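You operate a simulated robot arm through the tools that you are given. There is no shell and no other tool.

Carry out the task below with a simulated robot arm. There is one attempt and no reset: what you move stays moved.

Task
Turn the gas on from the black cylinder at 20 litres a minute.
Fine: move the yellow cap to the other cylinder's cup, seat the coupling before the valve opens, other valve shut, no leak.

Only the result counts: the job must be done as asked and must still hold three seconds after the hand-in. Knocking over, shifting, dropping, spilling or breaking anything else fails it. Lids that push on must go on centred and level and be pressed home; caps that screw on are set level and turned clockwise until they are tight.

Robot
A 6-joint arm with a two-finger gripper, fixed in place. Base frame: the origin is at the foot of the arm, x ahead of it, y to its left, z up. Readings come in mm, degrees, newtons and seconds.
Its first joint turns from -166.0 to 166.0 degrees. Payload 3.43 kg.
The TCP is the grasp point between the finger pads, 20 mm short of the fingertips. In the tool frame z runs along the fingers and y along their closing line. The gripper opens to 190 mm. The gripper's body begins 248 mm behind the TCP.
Orientation is told as [roll, pitch, yaw] about the base's x, y, z axes, in that order, counted from this pose: with the fingers straight down and closing along the base's y, the tool's x points along the base's -x, its y along +y and its z along -z.

Tools
- The arm moves only by the tool step_arm. Its argument "moves" is a list of rows, each a list of 7 numbers: the shift along the tool's x, y, z in units of 20 mm (1.0 is 20 mm), then the turn, a rotation vector about the tool's x, y, z in units of 5 degrees (1.0 is 5 degrees), then the finger opening in mm, from 0 to 190. In form: [[tx, ty, tz, ax, ay, az, hand], ...]. A call has 1 to 20 rows; each row shifts and turns the commanded pose from where the row before left it, along the tool's axes as they then stand. A call with a number of a shift or a turn outside -1 to 1 is refused whole. Each row takes 0.2 s and may step no farther than 50 mm and 8.6 degrees from the row before; otherwise, or with a gripper value out of range, the whole call is refused. Where a pose cannot be reached the arm comes as near as it can. A force on the tool above 90 N (or 10 N above the force at the start of the call, whichever is more), or a blocked arm, ends the call early, and 0.2 s more pass. The fingers move at their own pace (about 45 mm/s each) and stop on an object; they squeeze with about 42 N. The grip force told is the motor's: it shows also when the fingers shut on nothing. Time passes only in rows, and 0.2 s behind the last, so rows that do not move let the fingers close. The reply holds the time, the measured pose of the TCP, the force on the tool along the base axes, the opening and the grip force, in the units named above and with some noise, with the torque about the TCP (base axes, N m) and any sound that the robot's microphone picked up.
- Cameras (640 x 400 px; columns grow to the right, rows downward): "scene" is fixed at [46.6, -658.8, 1598.5]; the picture's right is [0.65, -0.76, 0.00], its down [-0.28, -0.24, -0.93] and it looks along [0.71, 0.60, -0.37] (base axes); focal length 344 px, centre (320, 200). "wrist" rides on the gripper at [71, -9, -288] in the tool frame; the picture's right is [0.12, 0.99, 0.00], its down [-0.96, 0.12, -0.25] and it looks along [-0.25, 0.03, 0.97] (tool axes); focal length 261 px, centre (320, 200). There is no depth. A picture from a camera that has moved, and an enlarged one, comes with that camera's place and axes in the base frame and with its lens. The place of the scene camera against the robot may be out by one fixed shift of up to 25 mm in any direction.
- snapshot(camera): a new picture of that camera. It takes no simulated time.
- move_column(by): slides the trunk up (or, below 0, down) by that many mm; the arm rides with it, the base frame stays. It gives what a move gives, with no picture.
- close_up(camera, box): a new picture of the part [left, top, right, bottom] of that camera's present view, enlarged. It takes no simulated time.
- close_job(): hands the job in; it is judged then, once.

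Nothing tells you positions but the pictures and the camera data. Unless the task says otherwise, let go and move clear before handing in.

The tools are called as name(argument=value, ...) on one line, values as JSON. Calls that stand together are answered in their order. step_arm: Moves the arm, as the interface text tells. Its arguments: {"type":"object","properties":{"moves":{"type":"array","items":{"type":"array","items":{"type":"number"}}}},"required":["moves"]} The other tools are called the same way: move_column (by) slides the trunk up or down; snapshot (camera) takes a picture; close_up (camera, box) takes an enlarged picture of a part of a camera's view; close_job () hands the job in.

At the start:

```text
t: 0.0
eef_pos: [571.8, 146.6, 1295.3]
tool_rot: [0.0, 0.0, 0.0]
contact_force: [-1.0, 0.5, 0.7]
moment: [0.03, 0.02, -0.01]
gripper_width: 190.1
gripper_force: 0.1
trunk travel left (down, up): [-175.0, 65.0]
```

scene: 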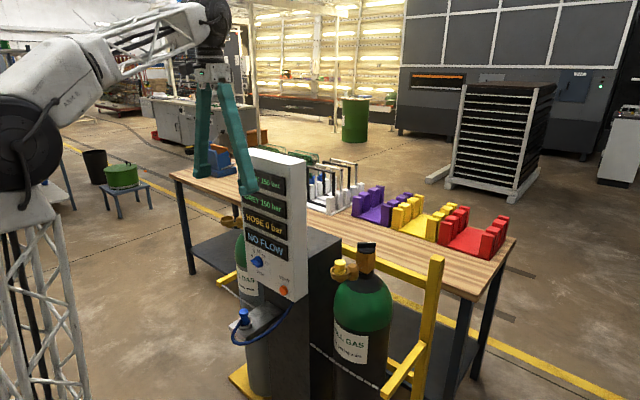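
wrist: 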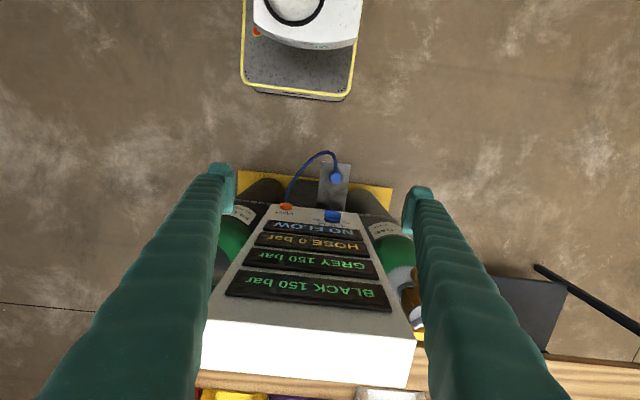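

I see a panel with readouts (black 150 bar, grey 150 bar, hose 0 bar, NO FLOW) between two cylinders on a trolley. I'll look closer at the details before moving.

close_up(camera="scene", box=[200, 130, 330, 220])

close_up(camera="scene", box=[220, 220, 320, 360])

close_up(camera="scene", box=[300, 220, 450, 400])

close_up(camera="wrist", box=[200, 130, 440, 350])

```text
4.44 times, centred on (265, 175) of scene
camera zoom: at [46.6, -658.8, 1598.5], right [0.65, -0.76, 0.0], down [-0.28, -0.24, -0.93], along [0.71, 0.6, -0.37], focal length 1531 px, centre (564, 311)
```

zoom: 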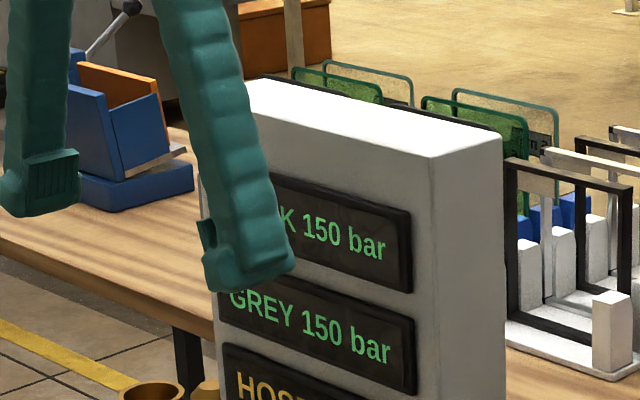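

```text
2.86 times, centred on (270, 290) of scene
camera zoom: at [46.6, -658.8, 1598.5], right [0.65, -0.76, 0.0], down [-0.28, -0.24, -0.93], along [0.71, 0.6, -0.37], focal length 984 px, centre (463, -57)
```

zoom: 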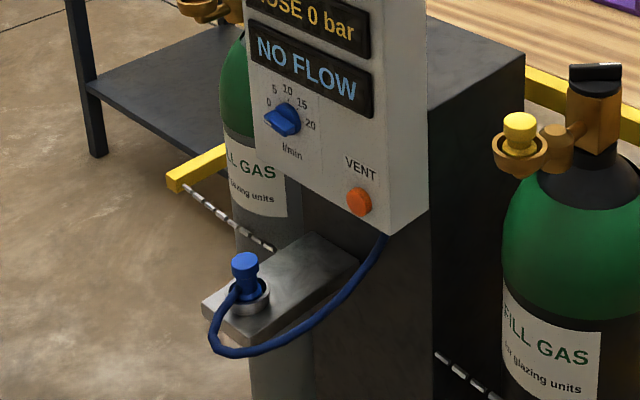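

```text
2.22 times, centred on (375, 310) of scene
camera zoom: at [46.6, -658.8, 1598.5], right [0.65, -0.76, 0.0], down [-0.28, -0.24, -0.93], along [0.71, 0.6, -0.37], focal length 765 px, centre (198, -44)
```

zoom: 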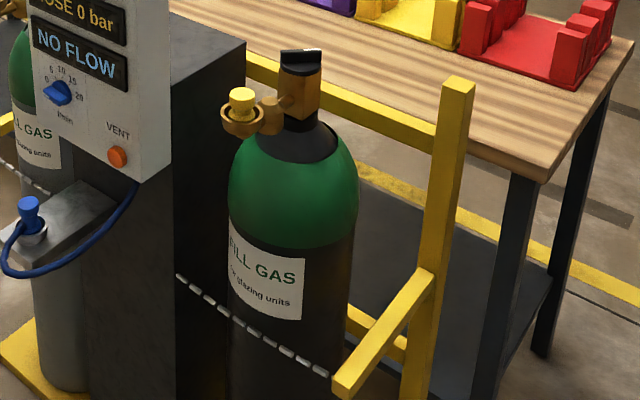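

```text
1.82 times, centred on (320, 240) of wrist
camera zoom: at [500.0, 138.5, 1583.1], right [-0.12, 0.99, 0.0], down [0.96, 0.12, 0.25], along [0.25, 0.03, -0.97], focal length 474 px, centre (320, 127)
```

zoom: 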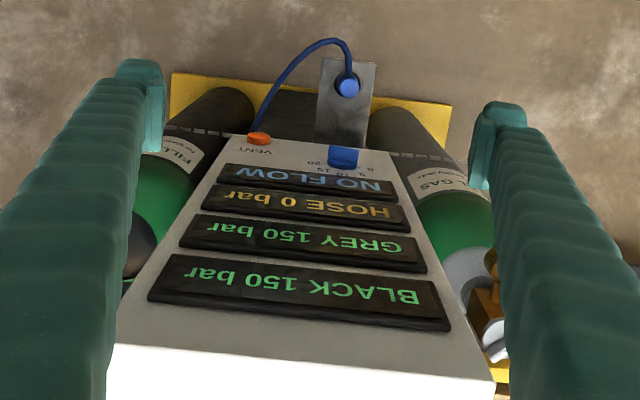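

I take the panel's front face to be at x≈728 (top z≈1320), the parked blue coupling near (632,200,774), and the black cylinder at about y≈-100. I'll move sideways, staying in front of the panel, to get a clear view of the black cylinder's valve.

step_arm(moves=[[0, -1, 0, 0, 0, 0, 100], [0, -1, 0, 0, 0, 0, 100], [0, -1, 0, 0, 0, 0, 100], [0, -1, 0, 0, 0, 0, 100], [0, -1, 0, 0, 0, 0, 100], [0, -1, 0, 0, 0, 0, 100], [0, -1, 0, 0, 0, 0, 100], [0, -1, 0, 0, 0, 0, 100], [0, -1, 0, 0, 0, 0, 100], [0, -1, 0, 0, 0, 0, 100], [0, -1, 0, 0, 0, 0, 100], [0, -1, 0, 0, 0, 0, 100], [0, -1, 0, 0, 0, 0, 100]])

snapshot(camera="wrist")

snapshot(camera="scene")

```text
t: 2.8
eef_pos: [570.4, -114.7, 1292.9]
tool_rot: [0.1, 0.0, 0.0]
contact_force: [-0.6, 0.3, -0.1]
moment: [-0.04, 0.01, 0.02]
gripper_width: 99.7
gripper_force: 0.0
trunk travel left (down, up): [-175.0, 65.0]
```

```text
taken
camera wrist: at [499.9, -121.9, 1582.3], right [-0.12, 0.99, 0.0], down [0.96, 0.12, 0.25], along [0.25, 0.03, -0.97], focal length 261 px, centre (320, 200)
```

wrist: 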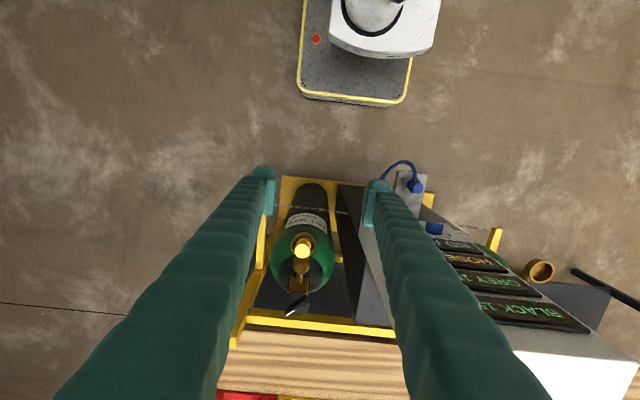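

```text
taken
```

scene: 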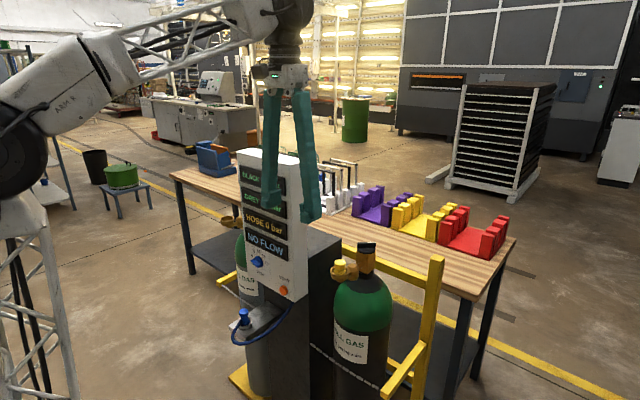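

close_up(camera="wrist", box=[250, 200, 380, 330])

close_up(camera="wrist", box=[360, 150, 600, 300])

close_up(camera="scene", box=[320, 235, 390, 280])

close_up(camera="scene", box=[210, 200, 300, 300])

```text
3.08 times, centred on (315, 265) of wrist
camera zoom: at [499.9, -121.9, 1582.3], right [-0.12, 0.99, 0.0], down [0.96, 0.12, 0.25], along [0.25, 0.03, -0.97], focal length 802 px, centre (335, 0)
```

zoom: 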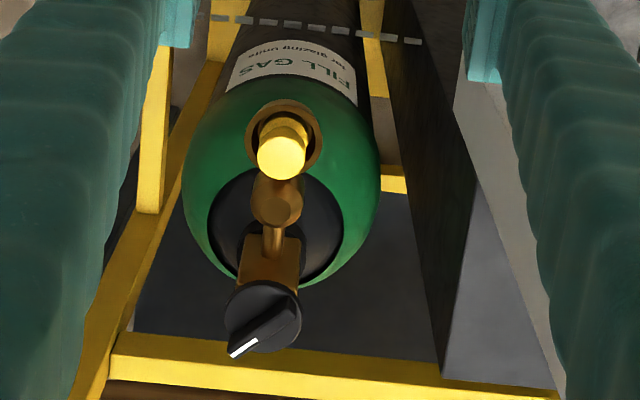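

```text
2.67 times, centred on (480, 225) of wrist
camera zoom: at [499.9, -121.9, 1582.3], right [-0.12, 0.99, 0.0], down [0.96, 0.12, 0.25], along [0.25, 0.03, -0.97], focal length 695 px, centre (-107, 133)
```

zoom: 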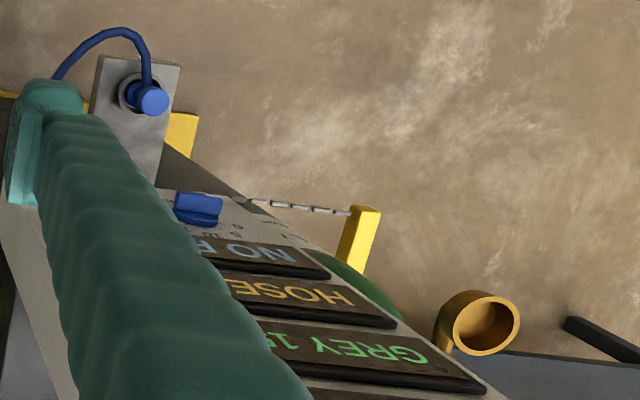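

```text
8.89 times, centred on (355, 258) of scene
camera zoom: at [46.6, -658.8, 1598.5], right [0.65, -0.76, 0.0], down [-0.28, -0.24, -0.93], along [0.71, 0.6, -0.37], focal length 3062 px, centre (9, -311)
```

zoom: 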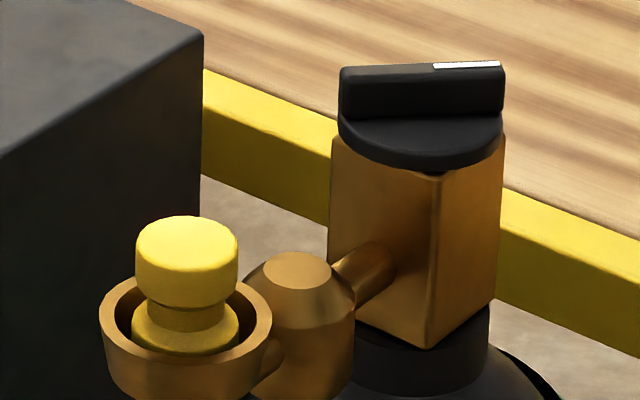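

```text
4.00 times, centred on (255, 250) of scene
camera zoom: at [46.6, -658.8, 1598.5], right [0.65, -0.76, 0.0], down [-0.28, -0.24, -0.93], along [0.71, 0.6, -0.37], focal length 1378 px, centre (580, 0)
```

zoom: 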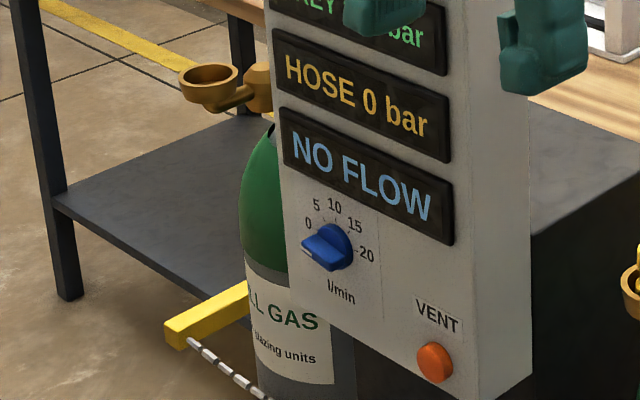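

The black cylinder's up-facing cup holds the yellow cap near (753,-130,~1050), with its black valve handle behind it near x≈900. The grey cylinder's empty cup is near y≈437. I'll move closer for a second wrist view to triangulate.

step_arm(moves=[[-0.917, -0.125, 0.6, 0, 0, 0, 100], [-0.917, -0.125, 0.6, 0, 0, 0, 100], [-0.917, -0.125, 0.6, 0, 0, 0, 100], [-0.917, -0.125, 0.6, 0, 0, 0, 100], [-0.917, -0.125, 0.6, 0, 0, 0, 100], [-0.917, -0.125, 0.6, 0, 0, 0, 100], [0, 0, 0, 0, 0, 0, 100]])

snapshot(camera="wrist")

close_up(camera="wrist", box=[240, 150, 400, 300])

```text
t: 4.4
eef_pos: [681.9, -128.5, 1221.5]
tool_rot: [0.1, -0.1, -0.1]
contact_force: [-0.4, 0.3, 0.5]
moment: [0.0, 0.03, 0.01]
gripper_width: 99.7
gripper_force: 0.0
trunk travel left (down, up): [-175.0, 65.0]
```

```text
taken
camera wrist: at [611.5, -136.6, 1509.9], right [-0.12, 0.99, 0.0], down [0.96, 0.12, 0.25], along [0.25, 0.03, -0.97], focal length 261 px, centre (320, 200)
```

wrist: 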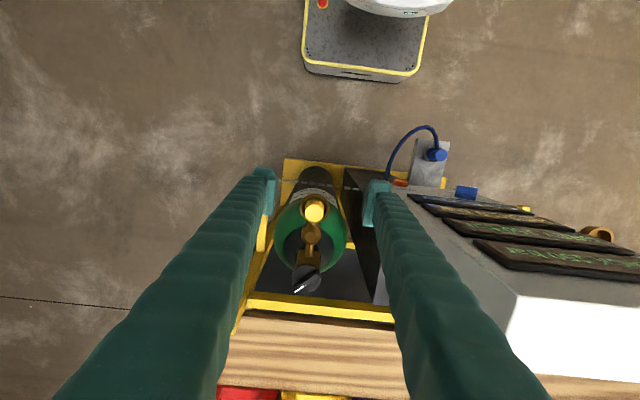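

```text
2.67 times, centred on (320, 225) of wrist
camera zoom: at [611.5, -136.6, 1509.9], right [-0.12, 0.99, 0.0], down [0.96, 0.12, 0.25], along [0.25, 0.03, -0.97], focal length 695 px, centre (320, 133)
```

zoom: 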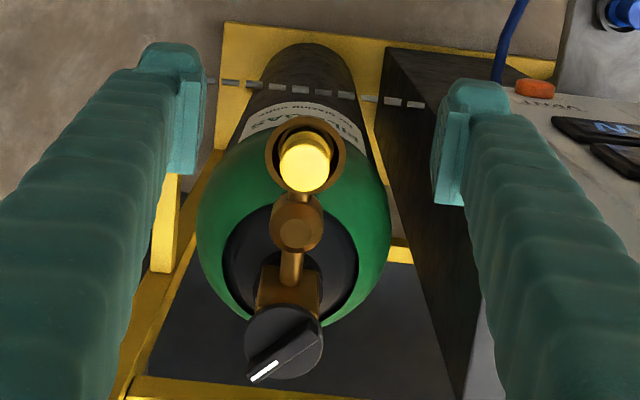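

Triangulation puts the cap top at about (754,-130,1053), roughly 34 mm wide, with the cup rim near z≈1023. I'll hover above the cap and look again.

step_arm(moves=[[-0.6, -0.0125, 0.9, 0, 0, 0, 80], [-0.6, -0.0125, 0.9, 0, 0, 0, 80], [-0.6, -0.0125, 0.9, 0, 0, 0, 80], [-0.6, -0.0125, 0.9, 0, 0, 0, 80], [-0.6, -0.0125, 0.9, 0, 0, 0, 80], [-0.6, -0.0125, 0.9, 0, 0, 0, 80], [0, 0, 0, 0, 0, 0, 80]])

snapshot(camera="wrist")

close_up(camera="wrist", box=[260, 100, 380, 260])

close_up(camera="scene", box=[310, 220, 400, 280])

```text
t: 6.0
eef_pos: [753.3, -128.4, 1113.6]
tool_rot: [0.1, -0.1, 0.0]
contact_force: [-0.9, 0.1, 0.2]
moment: [0.01, -0.01, -0.04]
gripper_width: 80.0
gripper_force: 0.1
trunk travel left (down, up): [-175.0, 65.0]
```

```text
taken
camera wrist: at [683.4, -136.2, 1403.1], right [-0.12, 0.99, 0.0], down [0.96, 0.12, 0.25], along [0.25, 0.03, -0.97], focal length 261 px, centre (320, 200)
```

wrist: 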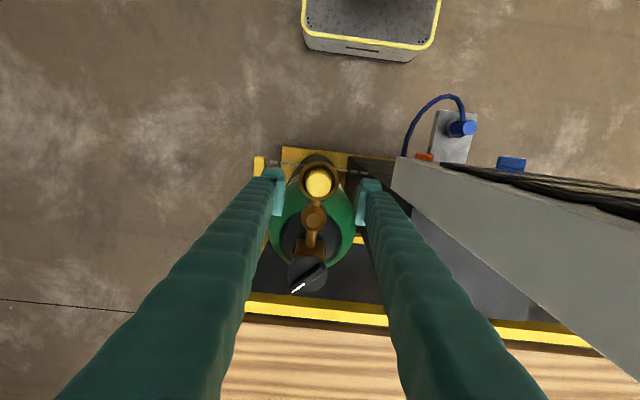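

```text
2.50 times, centred on (320, 180) of wrist
camera zoom: at [683.4, -136.2, 1403.1], right [-0.12, 0.99, 0.0], down [0.96, 0.12, 0.25], along [0.25, 0.03, -0.97], focal length 652 px, centre (320, 250)
```

zoom: 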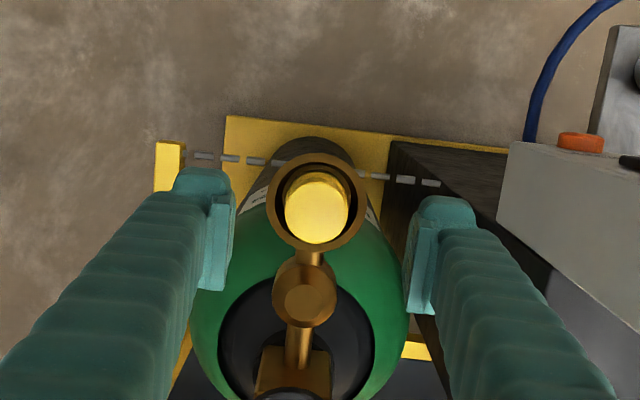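

```text
6.67 times, centred on (355, 250) of scene
camera zoom: at [46.6, -658.8, 1598.5], right [0.65, -0.76, 0.0], down [-0.28, -0.24, -0.93], along [0.71, 0.6, -0.37], focal length 2296 px, centre (87, -133)
```

zoom: 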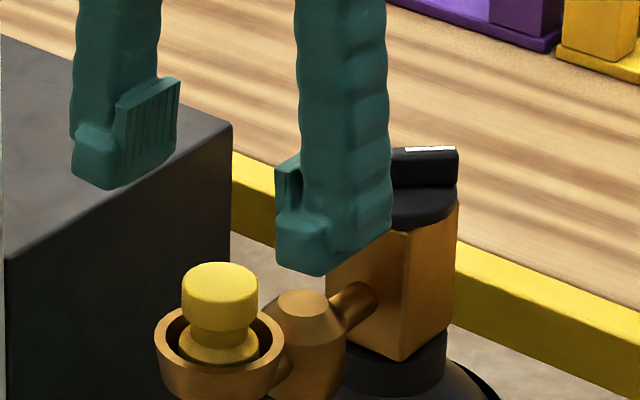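

Cap centre confirmed at about (753,-130) with the top at z≈1053 and the rim at ≈1024. I'll lower the fingers around the cap, keeping the tips above the rim, and close.

step_arm(moves=[[0, -0.08, 0.8, 0, 0, 0, 70], [0, 0, 0.8, 0, 0, 0, 70], [0, 0, 0.8, 0, 0, 0, 70], [0, 0, 0.8, 0, 0, 0, 70], [0, 0, 0, 0, 0, 0, 70]])

close_up(camera="scene", box=[310, 220, 400, 280])

close_up(camera="wrist", box=[260, 100, 380, 260])

```text
t: 7.2
eef_pos: [753.1, -130.1, 1051.6]
tool_rot: [0.0, 0.0, 0.0]
contact_force: [0.6, 0.3, 0.1]
moment: [0.0, -0.03, -0.03]
gripper_width: 69.9
gripper_force: 0.1
trunk travel left (down, up): [-175.0, 65.0]
```

```text
6.67 times, centred on (355, 250) of scene
camera zoom: at [46.6, -658.8, 1598.5], right [0.65, -0.76, 0.0], down [-0.28, -0.24, -0.93], along [0.71, 0.6, -0.37], focal length 2296 px, centre (87, -133)
```

zoom: 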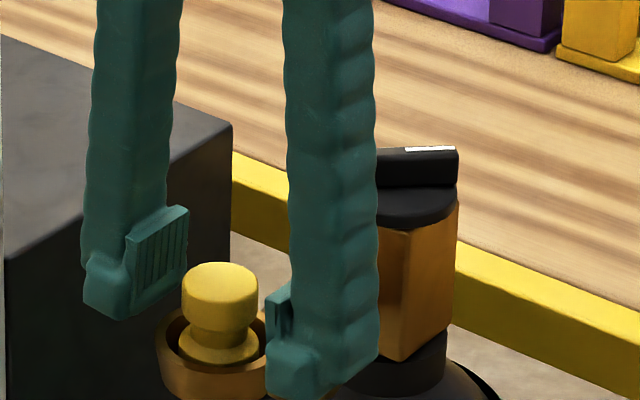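

```text
2.50 times, centred on (320, 180) of wrist
camera zoom: at [683.0, -138.4, 1339.6], right [-0.12, 0.99, 0.0], down [0.96, 0.12, 0.25], along [0.25, 0.03, -0.97], focal length 652 px, centre (320, 250)
```

zoom: 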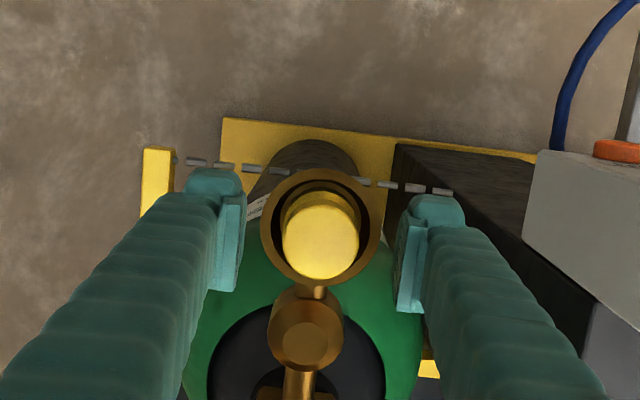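

The fingers straddle the cap with clearance to the rim. Closing now.

step_arm(moves=[[0, 0, 0, 0, 0, 0, 30], [0, 0, 0, 0, 0, 0, 20], [0, 0, 0, 0, 0, 0, 20], [0, 0, 0, 0, 0, 0, 20], [0, 0, 0, 0, 0, 0, 20]])

close_up(camera="wrist", box=[260, 100, 380, 260])

close_up(camera="scene", box=[310, 220, 400, 280])

```text
t: 8.4
eef_pos: [753.0, -129.4, 1057.2]
tool_rot: [0.0, -0.5, 0.0]
contact_force: [8.8, -3.2, 76.3]
moment: [-0.16, 0.09, 0.0]
gripper_width: 32.3
gripper_force: 41.7
trunk travel left (down, up): [-175.0, 65.0]
```

```text
2.50 times, centred on (320, 180) of wrist
camera zoom: at [680.7, -138.2, 1343.7], right [-0.12, 0.99, 0.0], down [0.96, 0.12, 0.25], along [0.25, 0.03, -0.97], focal length 652 px, centre (320, 250)
```

zoom: 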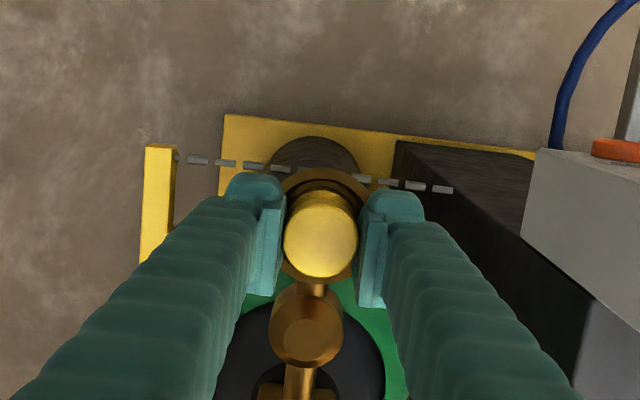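

```text
6.67 times, centred on (355, 250) of scene
camera zoom: at [46.6, -658.8, 1598.5], right [0.65, -0.76, 0.0], down [-0.28, -0.24, -0.93], along [0.71, 0.6, -0.37], focal length 2296 px, centre (87, -133)
```

zoom: 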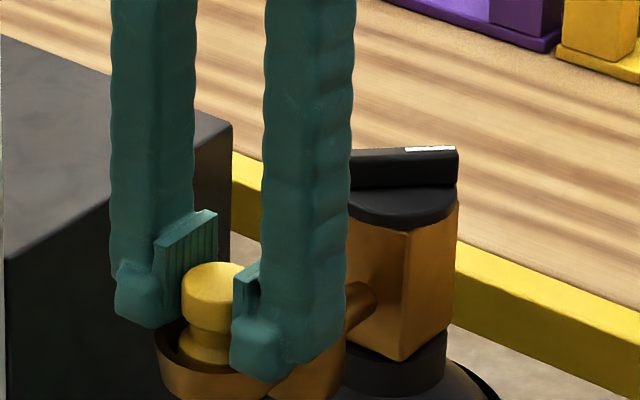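

The cap is gripped (32.3 mm), but the fingertips are pressing on the rim with about 76 N. I'll ease the command upward in small steps and watch the force.

step_arm(moves=[[0, 0, -0.15, 0, 0, 0, 20], [0, 0, -0.15, 0, 0, 0, 20], [0, 0, 0, 0, 0, 0, 20]])

```text
t: 9.2
eef_pos: [751.9, -131.3, 1056.2]
tool_rot: [0.1, 0.1, 0.0]
contact_force: [10.6, -4.1, 18.1]
moment: [-0.3, -0.24, 0.11]
gripper_width: 31.8
gripper_force: 42.5
trunk travel left (down, up): [-175.0, 65.0]
```

step_arm(moves=[[0, 0, -0.15, 0, 0, 0, 20], [0, 0, -0.15, 0, 0, 0, 20], [0, 0, 0, 0, 0, 0, 20]])

close_up(camera="scene", box=[310, 220, 400, 280])

```text
t: 10.0
eef_pos: [753.2, -130.7, 1063.1]
tool_rot: [0.2, 0.0, 0.0]
contact_force: [-0.1, 0.7, -0.2]
moment: [-0.02, -0.01, 0.02]
gripper_width: 31.7
gripper_force: 41.9
trunk travel left (down, up): [-175.0, 65.0]
```

```text
6.67 times, centred on (355, 250) of scene
camera zoom: at [46.6, -658.8, 1598.5], right [0.65, -0.76, 0.0], down [-0.28, -0.24, -0.93], along [0.71, 0.6, -0.37], focal length 2296 px, centre (87, -133)
```

zoom: 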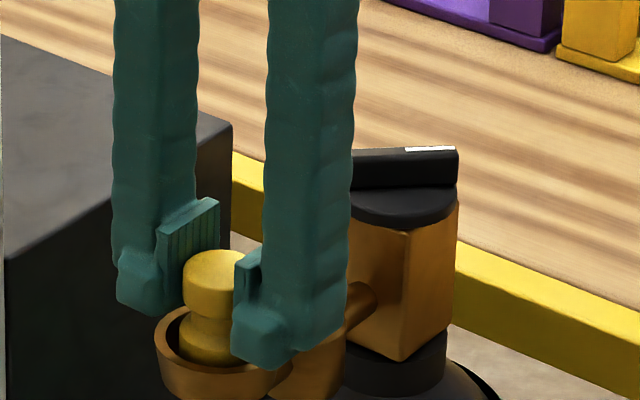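

The cap is rising freely with the gripper and no load shows. I'll keep lifting straight up, clear of the cup.

step_arm(moves=[[0, 0, -0.5, 0, 0, 0, 20], [0, 0, -0.5, 0, 0, 0, 20], [0, 0, -0.5, 0, 0, 0, 20], [0, 0, -0.5, 0, 0, 0, 20], [0, 0, -0.5, 0, 0, 0, 20], [0, 0, -0.5, 0, 0, 0, 20], [0, 0, 0, 0, 0, 0, 20]])

close_up(camera="scene", box=[310, 220, 400, 280])

close_up(camera="wrist", box=[260, 100, 380, 260])

```text
t: 11.6
eef_pos: [751.8, -129.7, 1123.5]
tool_rot: [0.1, 0.0, 0.1]
contact_force: [-1.1, 0.2, -1.1]
moment: [-0.01, -0.01, 0.0]
gripper_width: 31.8
gripper_force: 42.1
trunk travel left (down, up): [-175.0, 65.0]
```

```text
6.67 times, centred on (355, 250) of scene
camera zoom: at [46.6, -658.8, 1598.5], right [0.65, -0.76, 0.0], down [-0.28, -0.24, -0.93], along [0.71, 0.6, -0.37], focal length 2296 px, centre (87, -133)
```

zoom: 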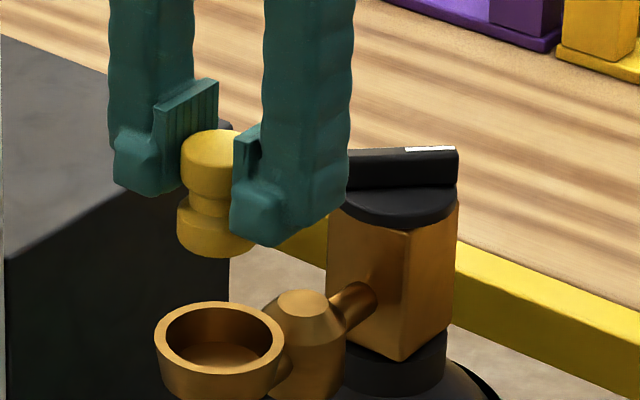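

```text
2.50 times, centred on (320, 180) of wrist
camera zoom: at [681.4, -137.8, 1411.3], right [-0.12, 0.99, 0.0], down [0.96, 0.12, 0.25], along [0.25, 0.03, -0.97], focal length 652 px, centre (320, 250)
```

zoom: 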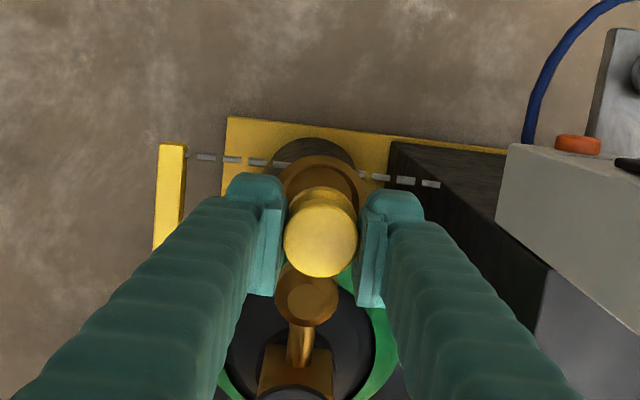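

The cap is held upright and clear of the cup. I'll back out in front of the panel and travel across to the grey cylinder's side.

step_arm(moves=[[0, 0, -0.8, 0, 0, 0, 20], [0, 0, -0.8, 0, 0, 0, 20], [0.9, 0, -0.4, 0, 0, 0, 20], [0.9, 0, -0.4, 0, 0, 0, 20], [0.9, 0, -0.4, 0, 0, 0, 20], [0.9, 0, -0.4, 0, 0, 0, 20], [0.9, 0, -0.4, 0, 0, 0, 20], [0.9, 0, -0.4, 0, 0, 0, 20], [0.9, 0, -0.4, 0, 0, 0, 20], [0.9, 0, -0.4, 0, 0, 0, 20], [0, 0, 0, 0, 0, 0, 20]])

step_arm(moves=[[0, 1, 0, 0, 0, 0, 20], [0, 1, 0, 0, 0, 0, 20], [0, 1, 0, 0, 0, 0, 20], [0, 1, 0, 0, 0, 0, 20], [0, 1, 0, 0, 0, 0, 20], [0, 1, 0, 0, 0, 0, 20], [0, 1, 0, 0, 0, 0, 20], [0, 1, 0, 0, 0, 0, 20], [0, 1, 0, 0, 0, 0, 20], [0, 1, 0, 0, 0, 0, 20], [0, 1, 0, 0, 0, 0, 20], [0, 1, 0, 0, 0, 0, 20], [0, 1, 0, 0, 0, 0, 20], [0, 1, 0, 0, 0, 0, 20], [0, 1, 0, 0, 0, 0, 20], [0, 1, 0, 0, 0, 0, 20], [0, 1, 0, 0, 0, 0, 20], [0, 1, 0, 0, 0, 0, 20], [0, 1, 0, 0, 0, 0, 20], [0, 1, 0, 0, 0, 0, 20]])

step_arm(moves=[[0, 1, 0, 0, 0, 0, 20], [0, 1, 0, 0, 0, 0, 20], [0, 1, 0, 0, 0, 0, 20], [0, 1, 0, 0, 0, 0, 20], [0, 1, 0, 0, 0, 0, 20], [0, 1, 0, 0, 0, 0, 20], [0, 1, 0, 0, 0, 0, 20], [0, 1, 0, 0, 0, 0, 20], [0, 0.4, 0, 0, 0, 0, 20], [0, 0, 0, 0, 0, 0, 20]])

snapshot(camera="wrist")

snapshot(camera="scene")

```text
t: 14.0
eef_pos: [608.0, -129.5, 1218.3]
tool_rot: [-0.1, 0.0, -0.1]
contact_force: [0.8, -1.0, 0.1]
moment: [-0.05, 0.0, 0.0]
gripper_width: 31.9
gripper_force: 42.1
trunk travel left (down, up): [-175.0, 65.0]
```

```text
t: 18.2
eef_pos: [607.6, 268.5, 1220.8]
tool_rot: [0.1, 0.0, -0.1]
contact_force: [-0.5, -0.4, -0.5]
moment: [0.09, 0.0, 0.0]
gripper_width: 31.5
gripper_force: 41.9
trunk travel left (down, up): [-175.0, 65.0]
```

```text
t: 20.4
eef_pos: [607.7, 436.4, 1219.1]
tool_rot: [0.2, 0.0, -0.1]
contact_force: [-0.1, -0.7, -1.5]
moment: [-0.02, -0.02, 0.01]
gripper_width: 31.7
gripper_force: 42.1
trunk travel left (down, up): [-175.0, 65.0]
```

```text
taken
camera wrist: at [537.2, 428.2, 1507.3], right [-0.12, 0.99, 0.0], down [0.96, 0.12, 0.25], along [0.25, 0.03, -0.97], focal length 261 px, centre (320, 200)
```

wrist: 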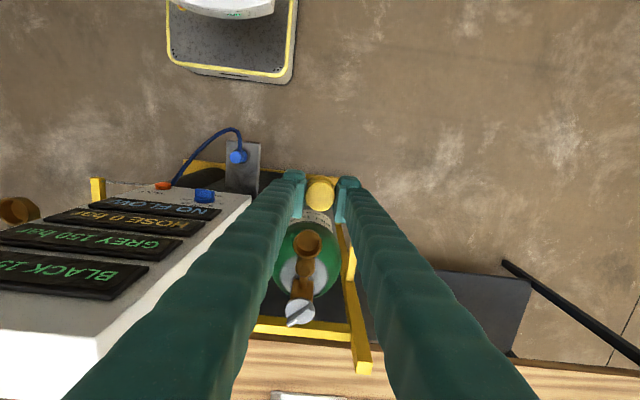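

```text
taken
```

scene: 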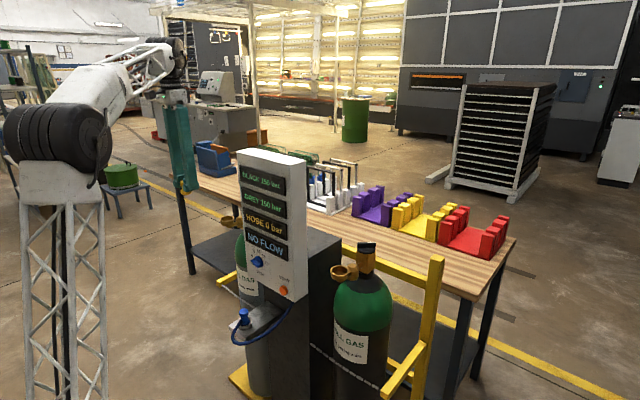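

close_up(camera="wrist", box=[250, 200, 360, 340])

close_up(camera="wrist", box=[0, 120, 280, 300])

close_up(camera="scene", box=[330, 235, 380, 290])

```text
2.86 times, centred on (305, 270) of wrist
camera zoom: at [537.2, 428.2, 1507.3], right [-0.12, 0.99, 0.0], down [0.96, 0.12, 0.25], along [0.25, 0.03, -0.97], focal length 745 px, centre (363, 0)
```

zoom: 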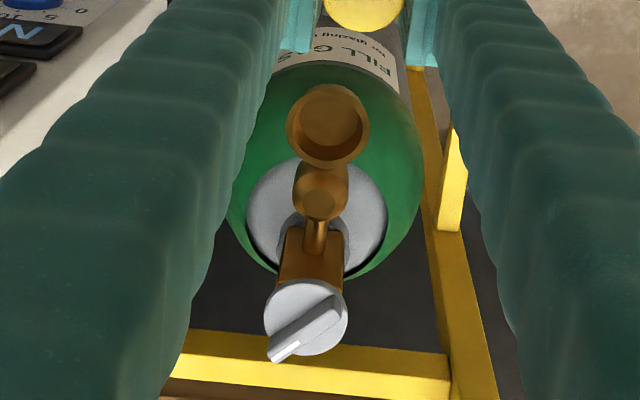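

```text
2.22 times, centred on (140, 210) of wrist
camera zoom: at [537.2, 428.2, 1507.3], right [-0.12, 0.99, 0.0], down [0.96, 0.12, 0.25], along [0.25, 0.03, -0.97], focal length 579 px, centre (720, 178)
```

zoom: 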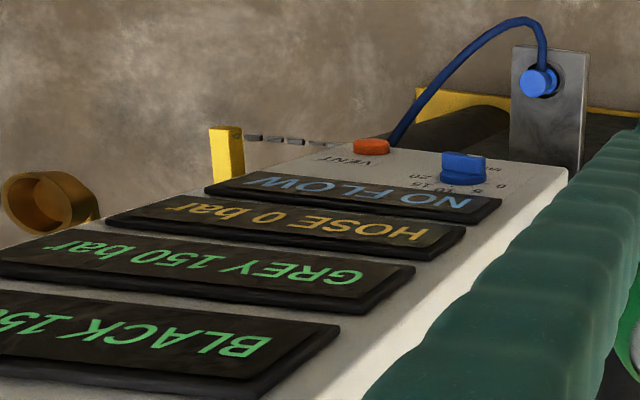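

```text
7.27 times, centred on (355, 262) of scene
camera zoom: at [46.6, -658.8, 1598.5], right [0.65, -0.76, 0.0], down [-0.28, -0.24, -0.93], along [0.71, 0.6, -0.37], focal length 2505 px, centre (66, -254)
```

zoom: 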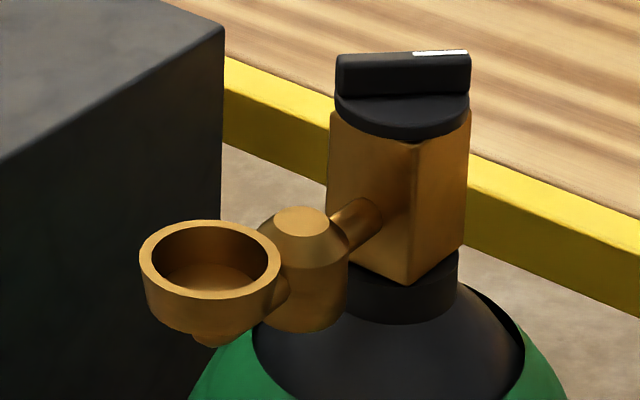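

Both valve handles have their white marks pointing the same way, so I take both as shut. The grey cup rim is centred at about (753,430,1025), so I'll move the cap over it.

step_arm(moves=[[-0.906, -0.044, 0.556, 0, 0, 0, 20], [-0.906, -0.044, 0.556, 0, 0, 0, 20], [-0.906, -0.044, 0.556, 0, 0, 0, 20], [-0.906, -0.044, 0.556, 0, 0, 0, 20], [-0.906, -0.044, 0.556, 0, 0, 0, 20], [-0.906, -0.044, 0.556, 0, 0, 0, 20], [-0.906, -0.044, 0.556, 0, 0, 0, 20], [-0.906, -0.044, 0.556, 0, 0, 0, 20], [0, 0, 0, 0, 0, 0, 20]])

close_up(camera="wrist", box=[260, 100, 380, 260])

close_up(camera="scene", box=[200, 170, 290, 240])

```text
t: 22.4
eef_pos: [756.5, 431.6, 1130.8]
tool_rot: [0.0, 0.0, 0.0]
contact_force: [0.2, -0.1, -0.3]
moment: [-0.03, 0.01, 0.0]
gripper_width: 31.5
gripper_force: 41.9
trunk travel left (down, up): [-175.0, 65.0]
```

```text
2.50 times, centred on (320, 180) of wrist
camera zoom: at [684.8, 422.6, 1418.7], right [-0.12, 0.99, 0.0], down [0.96, 0.12, 0.25], along [0.25, 0.03, -0.97], focal length 652 px, centre (320, 250)
```

zoom: 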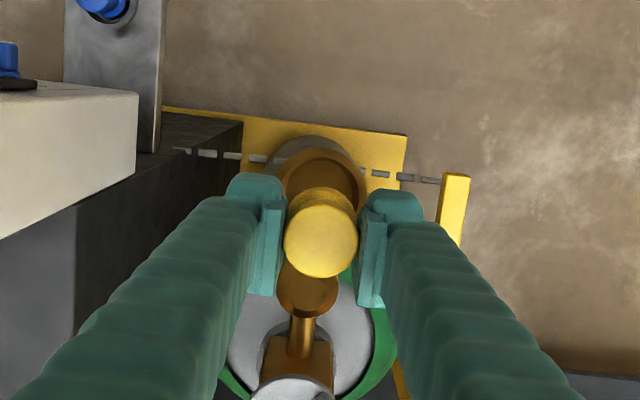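

```text
5.71 times, centred on (245, 205) of scene
camera zoom: at [46.6, -658.8, 1598.5], right [0.65, -0.76, 0.0], down [-0.28, -0.24, -0.93], along [0.71, 0.6, -0.37], focal length 1968 px, centre (749, 171)
```

zoom: 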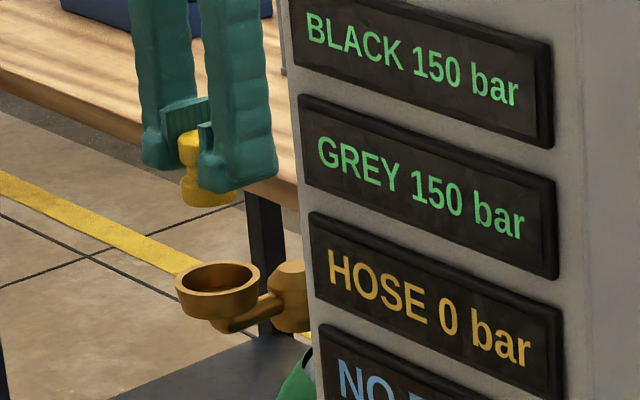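

close_up(camera="wrist", box=[295, 150, 345, 215])

close_up(camera="scene", box=[215, 185, 255, 230])

```text
6.15 times, centred on (320, 182) of wrist
camera zoom: at [684.8, 422.6, 1418.7], right [-0.12, 0.99, 0.0], down [0.96, 0.12, 0.25], along [0.25, 0.03, -0.97], focal length 1604 px, centre (320, 308)
```

zoom: 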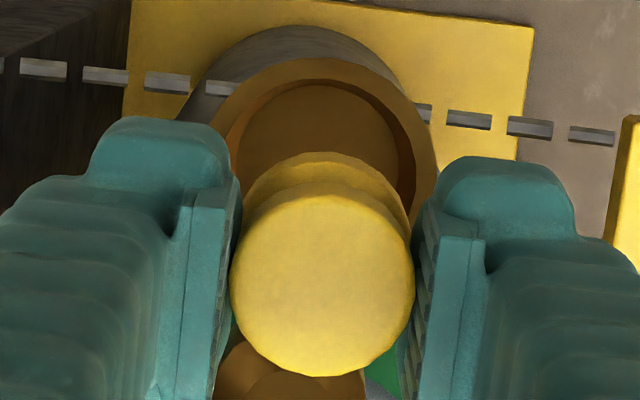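

```text
8.89 times, centred on (235, 208) of scene
camera zoom: at [46.6, -658.8, 1598.5], right [0.65, -0.76, 0.0], down [-0.28, -0.24, -0.93], along [0.71, 0.6, -0.37], focal length 3062 px, centre (1076, 133)
```

zoom: 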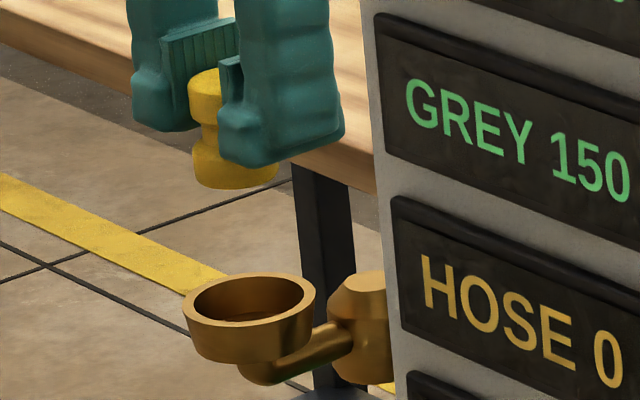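

The cap lines up with the cup in y and sits about 3 mm too far in x. I'll correct that and lower it to just above seated.

step_arm(moves=[[0.15, 0, 0.7, 0, 0, 0, 20], [0, 0, 0.7, 0, 0, 0, 20], [0, 0, 0.7, 0, 0, 0, 20], [0, 0, 0.7, 0, 0, 0, 20], [0, 0, 0.6, 0, 0, 0, 20], [0, 0, 0, 0, 0, 0, 20]])

close_up(camera="wrist", box=[290, 150, 350, 220])

close_up(camera="scene", box=[215, 185, 255, 230])

```text
t: 23.8
eef_pos: [750.7, 430.5, 1062.1]
tool_rot: [-0.1, -0.1, 0.0]
contact_force: [13.6, -7.9, 5.7]
moment: [-0.26, -0.36, 0.08]
gripper_width: 31.6
gripper_force: 42.2
trunk travel left (down, up): [-175.0, 65.0]
```

```text
5.71 times, centred on (320, 185) of wrist
camera zoom: at [679.4, 422.0, 1350.2], right [-0.12, 0.99, 0.0], down [0.96, 0.11, 0.25], along [0.25, 0.03, -0.97], focal length 1489 px, centre (320, 286)
```

zoom: 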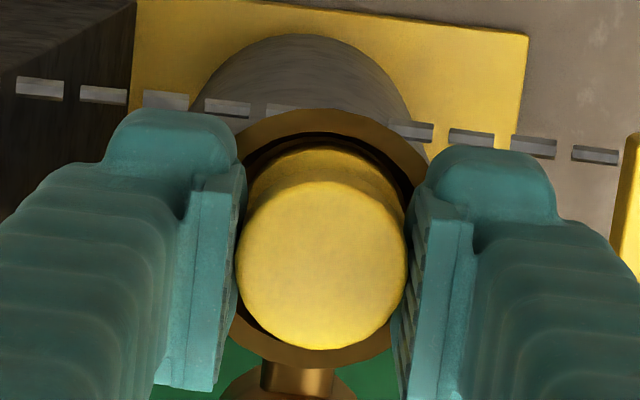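

```text
8.89 times, centred on (235, 208) of scene
camera zoom: at [46.6, -658.8, 1598.5], right [0.65, -0.76, 0.0], down [-0.28, -0.24, -0.93], along [0.71, 0.6, -0.37], focal length 3062 px, centre (1076, 133)
```

zoom: 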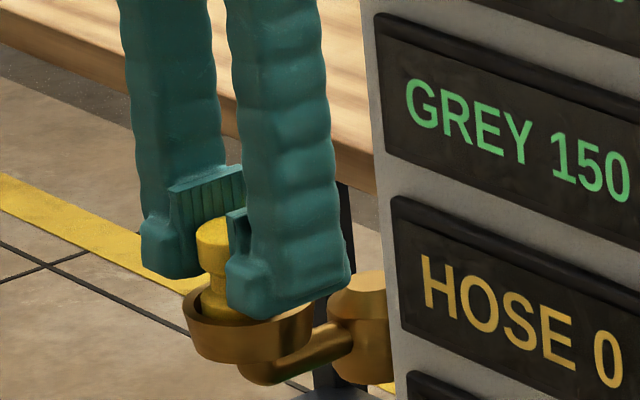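

There's a side force of +13.6 N in x and -7.9 N in y on the tool, so the cap is touching the cup wall. I'll shift slightly +x and -y to relieve it.

step_arm(moves=[[-0.1, -0.05, -0.05, 0, 0, 0, 20], [0, 0, 0, 0, 0, 0, 20]])

close_up(camera="wrist", box=[290, 150, 350, 220])

```text
t: 24.4
eef_pos: [750.8, 431.1, 1061.7]
tool_rot: [0.1, 0.1, 0.1]
contact_force: [3.9, 0.3, -0.4]
moment: [0.02, -0.13, -0.03]
gripper_width: 30.3
gripper_force: 42.3
trunk travel left (down, up): [-175.0, 65.0]
```

```text
5.71 times, centred on (320, 185) of wrist
camera zoom: at [680.2, 422.4, 1350.2], right [-0.12, 0.99, 0.0], down [0.96, 0.12, 0.25], along [0.25, 0.03, -0.97], focal length 1489 px, centre (320, 286)
```

zoom: 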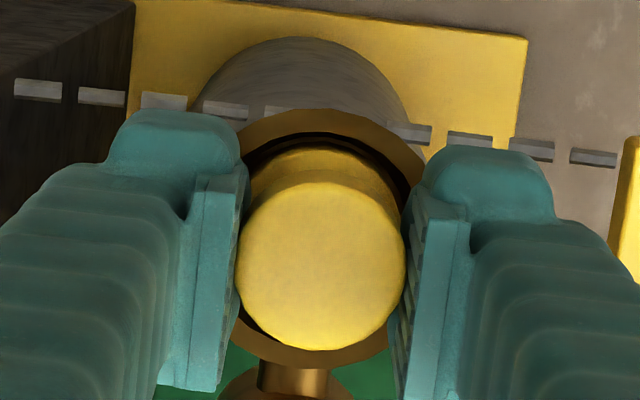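

The force is mostly relieved. I'll nudge slightly more +x and lower a few millimetres while watching it.

step_arm(moves=[[-0.05, 0, 0.05, 0, 0, 0, 20], [0, 0, 0.1, 0, 0, 0, 20], [0, 0, 0, 0, 0, 0, 20]])

close_up(camera="wrist", box=[290, 150, 350, 220])

close_up(camera="scene", box=[215, 185, 255, 230])

```text
t: 25.2
eef_pos: [751.7, 430.7, 1059.3]
tool_rot: [0.0, 0.1, 0.2]
contact_force: [1.2, 0.9, -0.6]
moment: [-0.02, 0.01, 0.01]
gripper_width: 30.4
gripper_force: 42.0
trunk travel left (down, up): [-175.0, 65.0]
```

```text
5.71 times, centred on (320, 185) of wrist
camera zoom: at [681.8, 421.5, 1347.7], right [-0.12, 0.99, 0.0], down [0.96, 0.12, 0.25], along [0.25, 0.03, -0.97], focal length 1489 px, centre (320, 286)
```

zoom: 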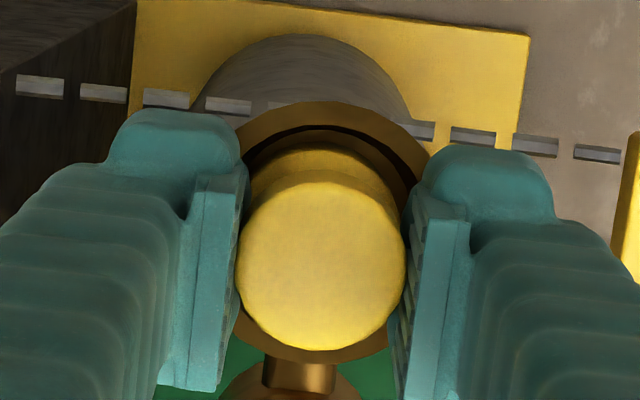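

```text
8.89 times, centred on (235, 208) of scene
camera zoom: at [46.6, -658.8, 1598.5], right [0.65, -0.76, 0.0], down [-0.28, -0.24, -0.93], along [0.71, 0.6, -0.37], focal length 3062 px, centre (1076, 133)
```

zoom: 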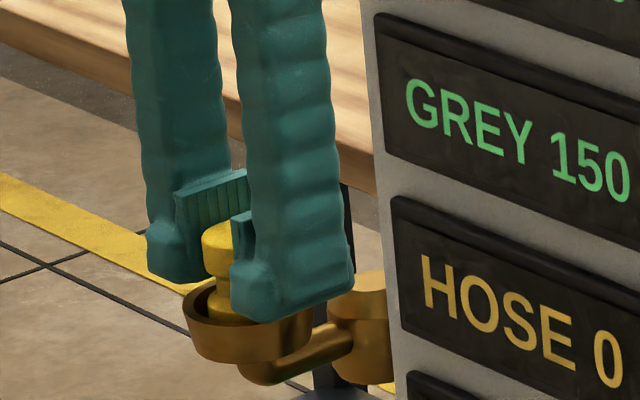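

The cap is free of side load and close to seated. I'll lower it another 2 mm and release.

step_arm(moves=[[0, 0, 0.1, 0, 0, 0, 20], [0, 0, 0, 0, 0, 0, 20]])

step_arm(moves=[[0, 0, 0, 0, 0, 0, 36], [0, 0, 0, 0, 0, 0, 45], [0, 0, 0, 0, 0, 0, 60], [0, 0, 0, 0, 0, 0, 60]])

close_up(camera="wrist", box=[290, 150, 350, 220])

close_up(camera="scene", box=[215, 185, 255, 230])

```text
t: 25.8
eef_pos: [752.5, 430.0, 1057.5]
tool_rot: [0.0, -0.1, 0.1]
contact_force: [-0.2, 0.7, -0.9]
moment: [0.01, -0.01, 0.0]
gripper_width: 30.5
gripper_force: 42.3
trunk travel left (down, up): [-175.0, 65.0]
```

```text
t: 26.8
eef_pos: [752.8, 429.6, 1057.2]
tool_rot: [-0.1, 0.0, 0.0]
contact_force: [0.1, 0.0, -0.7]
moment: [0.0, -0.01, 0.0]
gripper_width: 60.0
gripper_force: 0.1
trunk travel left (down, up): [-175.0, 65.0]
```

```text
5.71 times, centred on (320, 185) of wrist
camera zoom: at [682.4, 421.0, 1345.4], right [-0.12, 0.99, 0.0], down [0.96, 0.12, 0.25], along [0.25, 0.03, -0.97], focal length 1489 px, centre (320, 286)
```

zoom: 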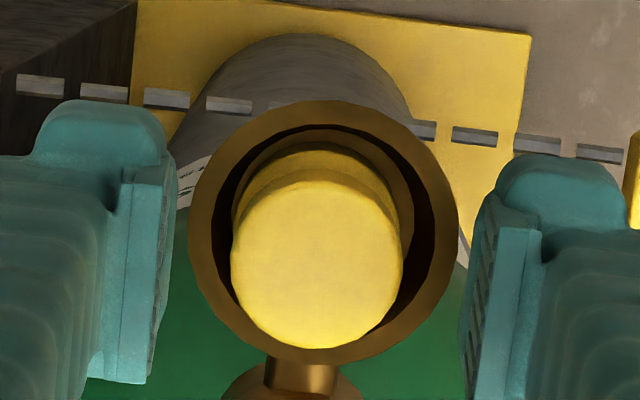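

```text
8.89 times, centred on (235, 208) of scene
camera zoom: at [46.6, -658.8, 1598.5], right [0.65, -0.76, 0.0], down [-0.28, -0.24, -0.93], along [0.71, 0.6, -0.37], focal length 3062 px, centre (1076, 133)
```

zoom: 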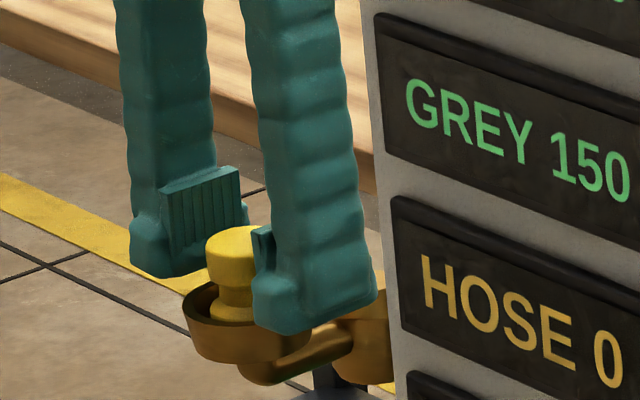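

The cap is released in the grey cup. I'll rise clear and inspect how it sits.

step_arm(moves=[[0, 0, -0.6, 0, 0, 0, 80], [0, 0, -0.8, 0, 0, 0, 80], [0, 0, -0.8, 0, 0, 0, 80], [0, 0, -0.8, 0, 0, 0, 80], [0, 0, 0, 0, 0, 0, 80]])

close_up(camera="wrist", box=[290, 150, 350, 210])

close_up(camera="scene", box=[220, 205, 250, 230])

close_up(camera="scene", box=[235, 165, 300, 300])

```text
t: 28.0
eef_pos: [753.5, 429.7, 1117.9]
tool_rot: [0.0, 0.0, 0.0]
contact_force: [-0.3, -0.1, 0.1]
moment: [-0.01, 0.0, 0.0]
gripper_width: 80.1
gripper_force: 0.1
trunk travel left (down, up): [-175.0, 65.0]
```

```text
6.67 times, centred on (320, 180) of wrist
camera zoom: at [681.4, 421.1, 1405.7], right [-0.12, 0.99, 0.0], down [0.96, 0.12, 0.25], along [0.25, 0.03, -0.97], focal length 1738 px, centre (320, 333)
```

zoom: 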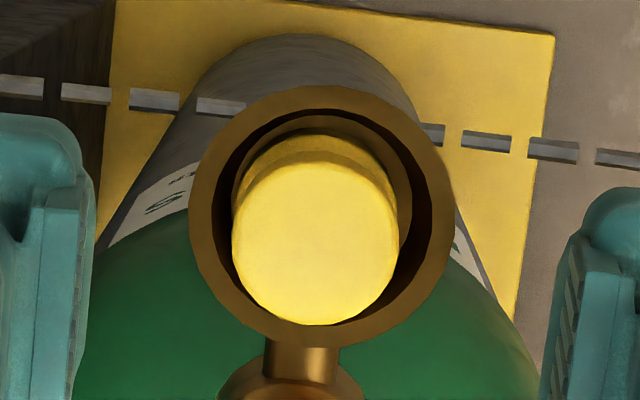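

```text
16.00 times, centred on (235, 218) of scene
camera zoom: at [46.6, -658.8, 1598.5], right [0.65, -0.76, 0.0], down [-0.28, -0.24, -0.93], along [0.71, 0.6, -0.37], focal length 5511 px, centre (1680, -80)
```

zoom: 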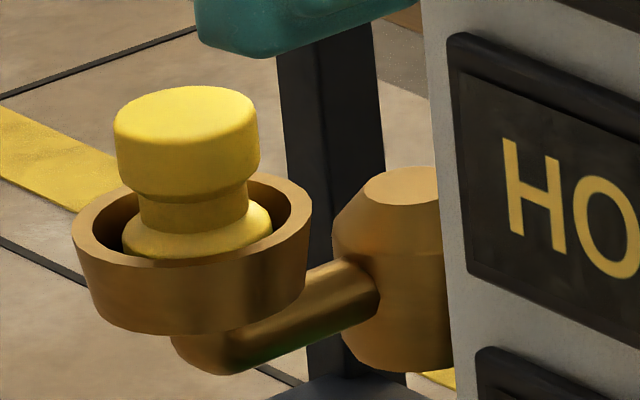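

```text
2.96 times, centred on (268, 232) of scene
camera zoom: at [46.6, -658.8, 1598.5], right [0.65, -0.76, 0.0], down [-0.28, -0.24, -0.93], along [0.71, 0.6, -0.37], focal length 1020 px, centre (476, 104)
```

zoom: 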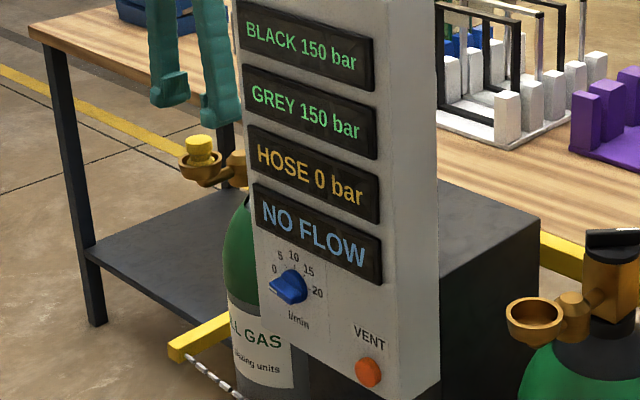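

The cap sits upright at the same height above the rim as it had in the original cup. I'll close the fingers and press gently on its top to make sure it is home.

step_arm(moves=[[0, 0, 0, 0, 0, 0, 0], [0, 0, 0, 0, 0, 0, 0], [0, 0, 0, 0, 0, 0, 0], [0, 0, 0, 0, 0, 0, 0], [0, 0, 0.6, 0, 0, 0, 0], [0, 0, 0.6, 0, 0, 0, 0], [0, 0, 0.4, 0, 0, 0, 0], [0, 0, 0, 0, 0, 0, 0]])

step_arm(moves=[[0, 0, 0.1, 0, 0, 0, 0], [0, 0, 0.1, 0, 0, 0, 0], [0, 0, 0, 0, 0, 0, 0]])

```text
t: 29.8
eef_pos: [753.0, 429.6, 1086.4]
tool_rot: [0.0, -0.1, 0.0]
contact_force: [0.5, 0.4, 0.0]
moment: [0.02, 0.03, -0.01]
gripper_width: 0.0
gripper_force: 34.3
trunk travel left (down, up): [-175.0, 65.0]
```

```text
t: 30.6
eef_pos: [753.7, 428.9, 1085.2]
tool_rot: [0.1, -0.3, 0.0]
contact_force: [1.3, 0.2, 26.6]
moment: [-0.02, 0.06, 0.02]
gripper_width: 6.2
gripper_force: 34.1
trunk travel left (down, up): [-175.0, 65.0]
```

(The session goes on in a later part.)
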